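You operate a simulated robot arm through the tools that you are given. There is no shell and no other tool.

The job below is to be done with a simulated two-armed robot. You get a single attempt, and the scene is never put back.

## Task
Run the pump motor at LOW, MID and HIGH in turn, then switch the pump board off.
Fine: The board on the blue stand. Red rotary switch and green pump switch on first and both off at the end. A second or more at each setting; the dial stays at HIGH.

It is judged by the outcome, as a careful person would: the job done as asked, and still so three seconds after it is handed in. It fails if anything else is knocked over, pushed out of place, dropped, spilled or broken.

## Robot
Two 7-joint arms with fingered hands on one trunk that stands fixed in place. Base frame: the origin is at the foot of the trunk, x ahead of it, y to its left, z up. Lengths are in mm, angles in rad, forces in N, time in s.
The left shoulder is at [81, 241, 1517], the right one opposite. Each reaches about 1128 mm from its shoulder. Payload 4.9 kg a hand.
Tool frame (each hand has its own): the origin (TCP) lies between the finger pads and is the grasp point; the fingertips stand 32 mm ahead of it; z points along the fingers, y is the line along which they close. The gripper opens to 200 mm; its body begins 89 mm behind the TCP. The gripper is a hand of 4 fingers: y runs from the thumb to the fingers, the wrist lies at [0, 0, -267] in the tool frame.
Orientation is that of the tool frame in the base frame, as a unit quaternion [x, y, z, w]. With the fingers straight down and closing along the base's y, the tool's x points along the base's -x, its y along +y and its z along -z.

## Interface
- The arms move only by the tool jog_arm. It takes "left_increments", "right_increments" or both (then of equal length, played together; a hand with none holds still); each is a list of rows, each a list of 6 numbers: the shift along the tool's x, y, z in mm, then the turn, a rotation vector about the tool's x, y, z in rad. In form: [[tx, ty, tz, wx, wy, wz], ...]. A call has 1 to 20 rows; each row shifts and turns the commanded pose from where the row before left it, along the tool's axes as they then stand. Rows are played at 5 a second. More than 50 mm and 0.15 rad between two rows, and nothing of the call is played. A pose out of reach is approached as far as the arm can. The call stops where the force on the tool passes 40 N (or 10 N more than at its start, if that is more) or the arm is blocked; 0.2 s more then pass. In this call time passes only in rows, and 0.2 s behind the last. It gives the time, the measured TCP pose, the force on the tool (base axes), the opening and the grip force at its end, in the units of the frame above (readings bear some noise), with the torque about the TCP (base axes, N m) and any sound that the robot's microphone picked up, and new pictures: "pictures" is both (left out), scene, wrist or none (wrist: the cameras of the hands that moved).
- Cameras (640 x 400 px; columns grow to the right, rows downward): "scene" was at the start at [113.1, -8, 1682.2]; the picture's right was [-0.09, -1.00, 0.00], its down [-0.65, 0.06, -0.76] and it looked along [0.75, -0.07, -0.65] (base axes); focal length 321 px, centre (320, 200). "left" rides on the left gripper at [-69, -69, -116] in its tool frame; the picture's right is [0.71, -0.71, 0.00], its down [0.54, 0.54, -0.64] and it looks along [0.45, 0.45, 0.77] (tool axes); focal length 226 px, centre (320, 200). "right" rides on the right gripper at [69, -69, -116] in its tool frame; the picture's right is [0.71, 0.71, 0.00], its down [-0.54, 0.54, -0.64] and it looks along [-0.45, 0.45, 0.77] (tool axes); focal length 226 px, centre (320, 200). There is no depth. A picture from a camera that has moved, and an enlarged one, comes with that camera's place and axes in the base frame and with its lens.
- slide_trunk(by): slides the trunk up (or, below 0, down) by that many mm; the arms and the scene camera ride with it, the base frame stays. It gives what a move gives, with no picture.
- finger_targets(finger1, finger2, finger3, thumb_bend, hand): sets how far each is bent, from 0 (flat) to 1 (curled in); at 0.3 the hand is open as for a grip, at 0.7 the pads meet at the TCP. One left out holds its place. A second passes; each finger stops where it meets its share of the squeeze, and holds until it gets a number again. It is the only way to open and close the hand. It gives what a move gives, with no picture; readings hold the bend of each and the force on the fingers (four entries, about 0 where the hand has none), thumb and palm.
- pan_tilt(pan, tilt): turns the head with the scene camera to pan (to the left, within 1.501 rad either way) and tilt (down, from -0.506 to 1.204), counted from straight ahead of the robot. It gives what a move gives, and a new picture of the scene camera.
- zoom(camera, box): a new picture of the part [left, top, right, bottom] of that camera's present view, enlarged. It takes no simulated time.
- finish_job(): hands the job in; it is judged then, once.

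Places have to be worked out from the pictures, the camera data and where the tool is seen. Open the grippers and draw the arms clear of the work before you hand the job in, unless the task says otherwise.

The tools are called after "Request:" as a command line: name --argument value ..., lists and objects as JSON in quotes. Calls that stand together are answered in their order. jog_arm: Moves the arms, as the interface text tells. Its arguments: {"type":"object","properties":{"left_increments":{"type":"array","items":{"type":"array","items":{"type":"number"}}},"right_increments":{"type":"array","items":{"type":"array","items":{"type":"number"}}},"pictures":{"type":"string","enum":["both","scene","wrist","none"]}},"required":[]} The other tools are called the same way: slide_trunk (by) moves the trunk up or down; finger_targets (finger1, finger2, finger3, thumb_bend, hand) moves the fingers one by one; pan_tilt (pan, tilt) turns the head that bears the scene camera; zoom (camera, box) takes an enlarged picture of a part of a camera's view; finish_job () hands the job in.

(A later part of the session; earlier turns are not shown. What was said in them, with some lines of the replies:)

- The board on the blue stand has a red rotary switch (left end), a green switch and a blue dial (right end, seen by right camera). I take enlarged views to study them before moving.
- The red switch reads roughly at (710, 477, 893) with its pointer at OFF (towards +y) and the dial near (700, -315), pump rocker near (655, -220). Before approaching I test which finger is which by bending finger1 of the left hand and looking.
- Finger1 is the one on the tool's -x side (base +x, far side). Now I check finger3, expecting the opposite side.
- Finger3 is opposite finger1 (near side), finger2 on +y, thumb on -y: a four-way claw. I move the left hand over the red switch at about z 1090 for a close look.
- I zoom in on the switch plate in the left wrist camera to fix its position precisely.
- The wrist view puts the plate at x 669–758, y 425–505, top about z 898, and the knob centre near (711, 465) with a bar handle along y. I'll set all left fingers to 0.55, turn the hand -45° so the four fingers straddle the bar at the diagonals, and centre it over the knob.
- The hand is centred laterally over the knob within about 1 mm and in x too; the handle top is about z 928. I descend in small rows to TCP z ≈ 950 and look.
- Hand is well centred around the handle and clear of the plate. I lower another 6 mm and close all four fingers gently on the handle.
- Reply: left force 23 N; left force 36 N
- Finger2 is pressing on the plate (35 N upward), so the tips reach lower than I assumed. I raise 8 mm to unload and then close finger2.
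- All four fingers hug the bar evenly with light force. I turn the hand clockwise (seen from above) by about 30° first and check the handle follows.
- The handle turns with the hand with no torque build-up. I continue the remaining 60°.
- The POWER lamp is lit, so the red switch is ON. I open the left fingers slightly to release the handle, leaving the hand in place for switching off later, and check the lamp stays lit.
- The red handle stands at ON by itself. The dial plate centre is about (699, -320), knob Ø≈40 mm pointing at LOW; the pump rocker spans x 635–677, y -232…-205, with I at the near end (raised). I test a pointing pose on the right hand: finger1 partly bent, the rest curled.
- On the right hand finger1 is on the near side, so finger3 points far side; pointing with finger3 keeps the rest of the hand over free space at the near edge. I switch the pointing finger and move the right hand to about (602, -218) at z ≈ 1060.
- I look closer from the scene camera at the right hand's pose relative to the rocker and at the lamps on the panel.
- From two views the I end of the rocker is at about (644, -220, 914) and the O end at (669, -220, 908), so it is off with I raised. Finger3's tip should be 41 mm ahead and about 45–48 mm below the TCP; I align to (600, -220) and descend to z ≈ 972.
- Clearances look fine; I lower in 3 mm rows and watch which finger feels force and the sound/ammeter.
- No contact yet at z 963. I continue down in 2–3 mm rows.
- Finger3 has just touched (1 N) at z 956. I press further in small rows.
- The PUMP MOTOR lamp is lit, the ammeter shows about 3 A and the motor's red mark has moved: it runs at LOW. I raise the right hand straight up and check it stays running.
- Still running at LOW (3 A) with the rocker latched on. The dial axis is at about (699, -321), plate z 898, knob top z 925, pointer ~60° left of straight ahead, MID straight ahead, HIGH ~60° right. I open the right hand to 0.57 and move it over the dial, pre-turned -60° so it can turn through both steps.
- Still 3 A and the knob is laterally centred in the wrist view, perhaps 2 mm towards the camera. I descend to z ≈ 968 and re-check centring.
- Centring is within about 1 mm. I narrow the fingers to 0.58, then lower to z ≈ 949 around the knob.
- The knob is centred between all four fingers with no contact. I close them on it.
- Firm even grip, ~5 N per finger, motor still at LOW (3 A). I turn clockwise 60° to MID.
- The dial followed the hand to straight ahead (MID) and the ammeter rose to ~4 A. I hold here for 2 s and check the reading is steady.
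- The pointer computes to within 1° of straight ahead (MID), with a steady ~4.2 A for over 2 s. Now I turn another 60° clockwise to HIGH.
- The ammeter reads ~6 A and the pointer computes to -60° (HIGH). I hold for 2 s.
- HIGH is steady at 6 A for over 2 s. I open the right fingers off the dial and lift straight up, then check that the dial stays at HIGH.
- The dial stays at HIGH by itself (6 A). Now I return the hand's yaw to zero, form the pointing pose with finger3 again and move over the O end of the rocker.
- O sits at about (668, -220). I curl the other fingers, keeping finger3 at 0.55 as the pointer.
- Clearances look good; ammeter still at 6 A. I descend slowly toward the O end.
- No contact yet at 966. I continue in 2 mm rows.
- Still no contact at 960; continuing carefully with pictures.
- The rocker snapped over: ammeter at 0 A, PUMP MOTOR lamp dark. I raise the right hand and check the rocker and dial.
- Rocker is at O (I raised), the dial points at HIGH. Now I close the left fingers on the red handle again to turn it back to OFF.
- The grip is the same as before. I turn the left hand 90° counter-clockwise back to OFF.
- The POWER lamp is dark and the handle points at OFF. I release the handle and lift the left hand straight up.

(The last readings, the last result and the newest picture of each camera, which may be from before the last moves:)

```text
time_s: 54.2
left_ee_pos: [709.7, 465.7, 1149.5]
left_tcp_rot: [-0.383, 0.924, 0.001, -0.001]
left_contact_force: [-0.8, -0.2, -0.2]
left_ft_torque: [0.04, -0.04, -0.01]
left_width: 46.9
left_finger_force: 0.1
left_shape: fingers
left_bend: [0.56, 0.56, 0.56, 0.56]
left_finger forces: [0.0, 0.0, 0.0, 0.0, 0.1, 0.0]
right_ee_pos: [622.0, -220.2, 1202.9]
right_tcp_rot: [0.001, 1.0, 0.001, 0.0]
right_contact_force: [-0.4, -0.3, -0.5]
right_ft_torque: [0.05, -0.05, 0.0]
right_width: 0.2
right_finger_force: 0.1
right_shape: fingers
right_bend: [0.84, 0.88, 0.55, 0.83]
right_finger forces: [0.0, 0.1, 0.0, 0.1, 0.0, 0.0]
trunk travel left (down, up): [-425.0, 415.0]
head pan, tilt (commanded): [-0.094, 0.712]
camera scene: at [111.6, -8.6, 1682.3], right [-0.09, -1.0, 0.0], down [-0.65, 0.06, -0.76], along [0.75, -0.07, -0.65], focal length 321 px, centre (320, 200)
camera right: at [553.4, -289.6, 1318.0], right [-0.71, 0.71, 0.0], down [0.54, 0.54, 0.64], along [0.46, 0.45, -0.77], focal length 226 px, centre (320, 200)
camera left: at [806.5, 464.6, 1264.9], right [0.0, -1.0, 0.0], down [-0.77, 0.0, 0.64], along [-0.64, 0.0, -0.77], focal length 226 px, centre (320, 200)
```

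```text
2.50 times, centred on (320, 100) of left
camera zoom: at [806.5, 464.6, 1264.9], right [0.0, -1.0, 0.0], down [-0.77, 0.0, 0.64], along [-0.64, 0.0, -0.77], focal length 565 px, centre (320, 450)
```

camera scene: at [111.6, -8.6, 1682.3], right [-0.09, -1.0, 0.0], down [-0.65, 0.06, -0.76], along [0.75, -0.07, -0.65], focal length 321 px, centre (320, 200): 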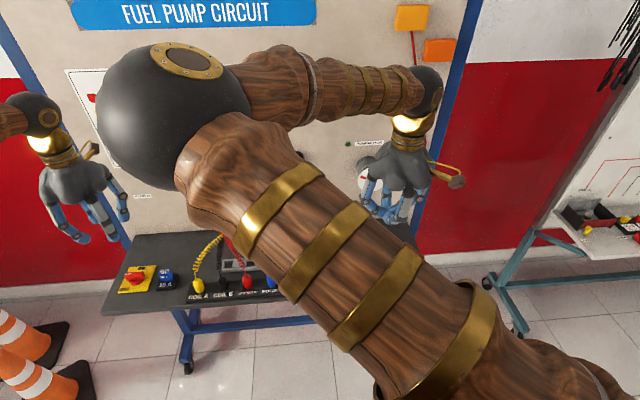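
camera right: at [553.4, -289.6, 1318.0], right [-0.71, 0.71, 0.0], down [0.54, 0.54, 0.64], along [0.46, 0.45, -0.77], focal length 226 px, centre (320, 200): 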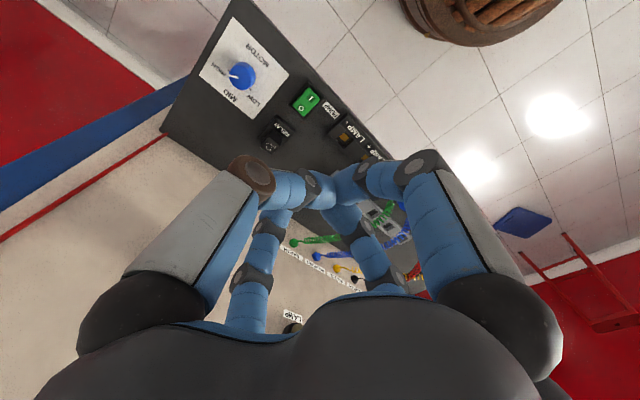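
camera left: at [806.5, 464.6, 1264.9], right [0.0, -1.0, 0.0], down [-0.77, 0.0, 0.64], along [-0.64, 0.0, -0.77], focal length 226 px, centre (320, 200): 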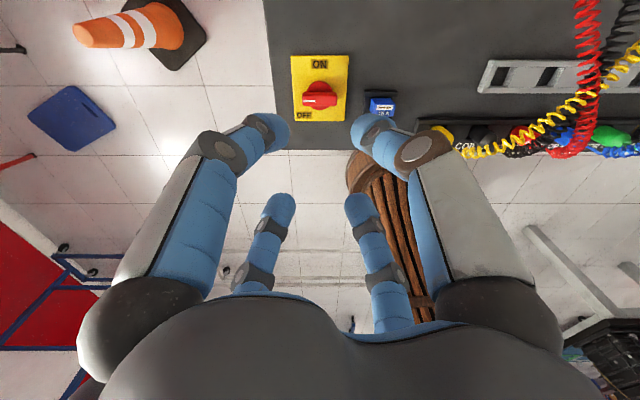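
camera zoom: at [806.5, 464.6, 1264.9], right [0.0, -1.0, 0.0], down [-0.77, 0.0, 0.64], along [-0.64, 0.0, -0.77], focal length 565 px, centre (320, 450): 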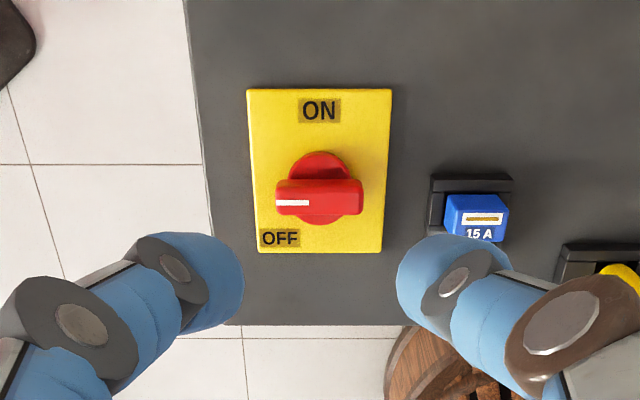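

The red switch is at OFF, nothing else was disturbed. I draw both arms clear to about their starting poses and then open the hands.

Request:
jog_arm --left_increments '[[0, 0, -10, 0, 0, 0.131], [0, 0, -10, 0, 0, 0.131], [0, 0, -10, 0, 0, 0.131], [0, 0, -10, 0, 0, 0.131], [0, 0, -5, 0, 0, 0.131], [0, 0, 0, 0, 0, 0.13]]' --right_increments '[[-15, -39, 0, 0, 0, 0], [-15, -39, 0, 0, 0, 0], [-15, -39, 0, 0, 0, 0], [-15, -39, 0, 0, 0, 0], [-14.5, -39, 0, 0, 0, 0], [0, 0, 0, 0, 0, 0]]' --pictures "none"

Request:
finger_targets --hand "right" --finger1 0.3 --finger2 0.3 --finger3 0.3 --thumb_bend 0.3

Request:
finger_targets --hand "left" --finger1 0.3 --finger2 0.3 --finger3 0.3 --thumb_bend 0.3

Request:
zoom --camera "scene" --box '[0, 0, 640, 400]'

Request:
zoom --camera "right" --box '[270, 60, 470, 220]'

Request:
zoom --camera "scene" --box '[90, 160, 290, 320]'

Request:
zoom --camera "scene" --box '[270, 60, 430, 200]'

```text
time_s: 55.6
left_ee_pos: [710.7, 465.7, 1192.4]
left_tcp_rot: [0.001, 1.0, 0.0, -0.001]
left_contact_force: [0.0, 0.0, 0.1]
left_ft_torque: [-0.02, 0.0, 0.02]
left_width: 47.0
left_finger_force: 0.0
left_shape: fingers
left_bend: [0.56, 0.56, 0.56, 0.56]
left_finger forces: [0.1, 0.0, 0.0, 0.0, 0.0, 0.0]
right_ee_pos: [699.6, -414.6, 1201.2]
right_tcp_rot: [0.0, 1.0, 0.0, -0.001]
right_contact_force: [0.0, -0.1, 0.6]
right_ft_torque: [0.0, 0.0, -0.03]
right_width: 0.0
right_finger_force: 0.0
right_shape: fingers
right_bend: [0.84, 0.88, 0.55, 0.83]
right_finger forces: [0.1, 0.1, 0.0, 0.1, 0.0, 0.0]
trunk travel left (down, up): [-425.0, 415.0]
head pan, tilt (commanded): [-0.094, 0.712]
```

```text
time_s: 56.6
left_ee_pos: [711.0, 464.5, 1192.6]
left_tcp_rot: [0.0, 1.0, 0.0, 0.0]
left_contact_force: [-0.6, -0.3, 0.2]
left_ft_torque: [-0.04, -0.02, -0.03]
left_width: 47.3
left_finger_force: 0.1
left_shape: fingers
left_bend: [0.56, 0.56, 0.56, 0.56]
left_finger forces: [0.0, 0.1, 0.1, 0.1, 0.1, 0.0]
right_ee_pos: [699.1, -415.6, 1201.1]
right_tcp_rot: [0.0, 1.0, 0.0, 0.001]
right_contact_force: [0.2, 0.5, 0.3]
right_ft_torque: [0.01, 0.01, 0.01]
right_width: 139.7
right_finger_force: 0.1
right_shape: fingers
right_bend: [0.3, 0.3, 0.3, 0.3]
right_finger forces: [0.1, 0.0, 0.0, 0.0, 0.1, 0.0]
trunk travel left (down, up): [-425.0, 415.0]
head pan, tilt (commanded): [-0.094, 0.712]
```

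```text
time_s: 57.6
left_ee_pos: [711.1, 465.6, 1192.5]
left_tcp_rot: [0.0, 1.0, 0.0, 0.0]
left_contact_force: [0.0, -0.9, -1.0]
left_ft_torque: [0.02, -0.01, 0.03]
left_width: 139.7
left_finger_force: 0.1
left_shape: fingers
left_bend: [0.3, 0.3, 0.3, 0.3]
left_finger forces: [0.0, 0.0, 0.0, 0.0, 0.1, 0.1]
right_ee_pos: [698.3, -414.4, 1201.9]
right_tcp_rot: [0.0, 1.0, 0.0, 0.0]
right_contact_force: [-0.6, 0.2, 0.1]
right_ft_torque: [0.0, -0.04, 0.03]
right_width: 139.5
right_finger_force: 0.1
right_shape: fingers
right_bend: [0.3, 0.3, 0.3, 0.3]
right_finger forces: [0.1, 0.0, 0.0, 0.0, 0.0, 0.0]
trunk travel left (down, up): [-425.0, 415.0]
head pan, tilt (commanded): [-0.094, 0.712]
```

```text
1.00 times, centred on (320, 200) of scene (not enlarged: the box is as wide or as high as the picture)
camera zoom: at [113.0, -7.8, 1682.3], right [-0.09, -1.0, 0.0], down [-0.65, 0.06, -0.76], along [0.75, -0.07, -0.65], focal length 321 px, centre (320, 200)
```

zoom: 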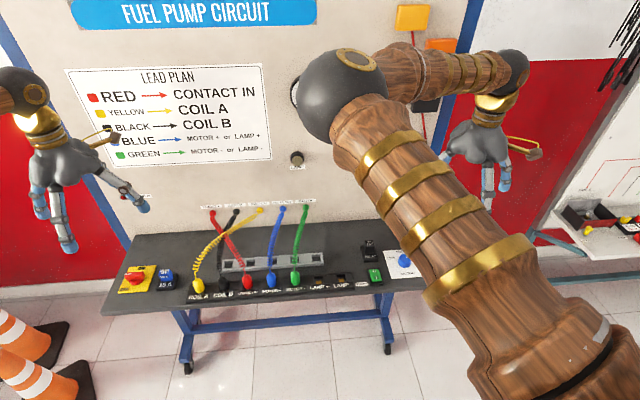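

```text
2.50 times, centred on (370, 140) of right
camera zoom: at [629.6, -483.7, 1316.7], right [-0.71, 0.71, 0.0], down [0.54, 0.54, 0.64], along [0.45, 0.45, -0.77], focal length 565 px, centre (195, 350)
```

zoom: 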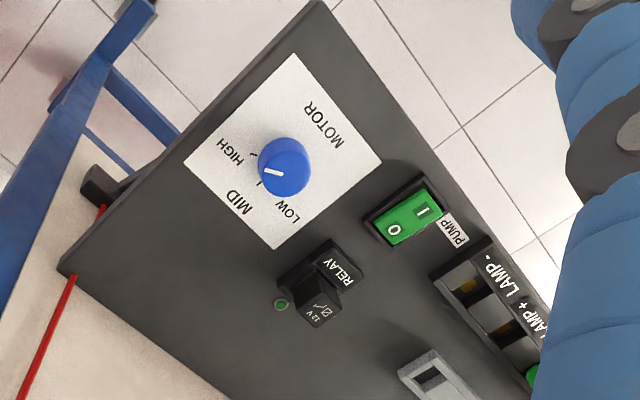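

```text
2.50 times, centred on (190, 240) of scene
camera zoom: at [113.0, -7.8, 1682.3], right [-0.09, -1.0, 0.0], down [-0.65, 0.06, -0.76], along [0.75, -0.07, -0.65], focal length 802 px, centre (645, 100)
```

zoom: 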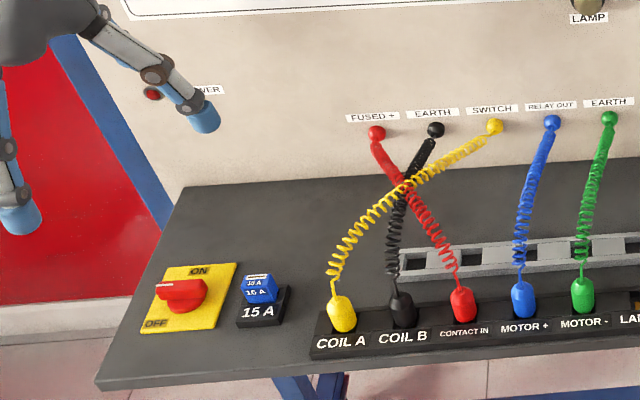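

```text
2.86 times, centred on (350, 130) of scene
camera zoom: at [113.0, -7.8, 1682.3], right [-0.09, -1.0, 0.0], down [-0.65, 0.06, -0.76], along [0.75, -0.07, -0.65], focal length 916 px, centre (234, 400)
```

zoom: 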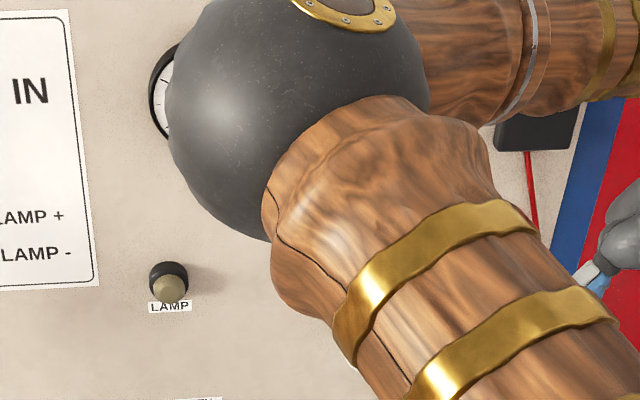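

The red switch is at OFF with the POWER lamp dark. The pump rocker is at O with the relay lamp dark, and the dial points at HIGH. Plugs, fuse and relay are in place, both hands are open and both arms are clear, so I hand the job in.

Request:
finish_job

```text
The job is handed in.
```

The pump motor ran at LOW, MID and HIGH in turn. The board is now off, with the dial left at HIGH, and the job is handed in.

| Setting | Ammeter reading | Time held |
|---|---|---|
| LOW | about 3 A | more than 8 s |
| MID | about 4.2 A | more than 2 s |
| HIGH | about 6 A | about 9 s |

- **Switching on:** the red rotary switch went on first, then the green pump switch. The POWER and PUMP MOTOR lamps both lit.
- **Switching off:** I pressed the green switch to O, then turned the red switch to OFF. The ammeter dropped to 0 A, and the POWER, PUMP MOTOR and relay lamps went dark.
- **Contact with the board:** while setting up the grip on the red switch, one finger pressed on its yellow plate with about 35 N. I backed off before turning the switch, and nothing moved.
- **End state:** the leads, fuse and relay are still in place. Both hands are open and both arms are clear of the board.
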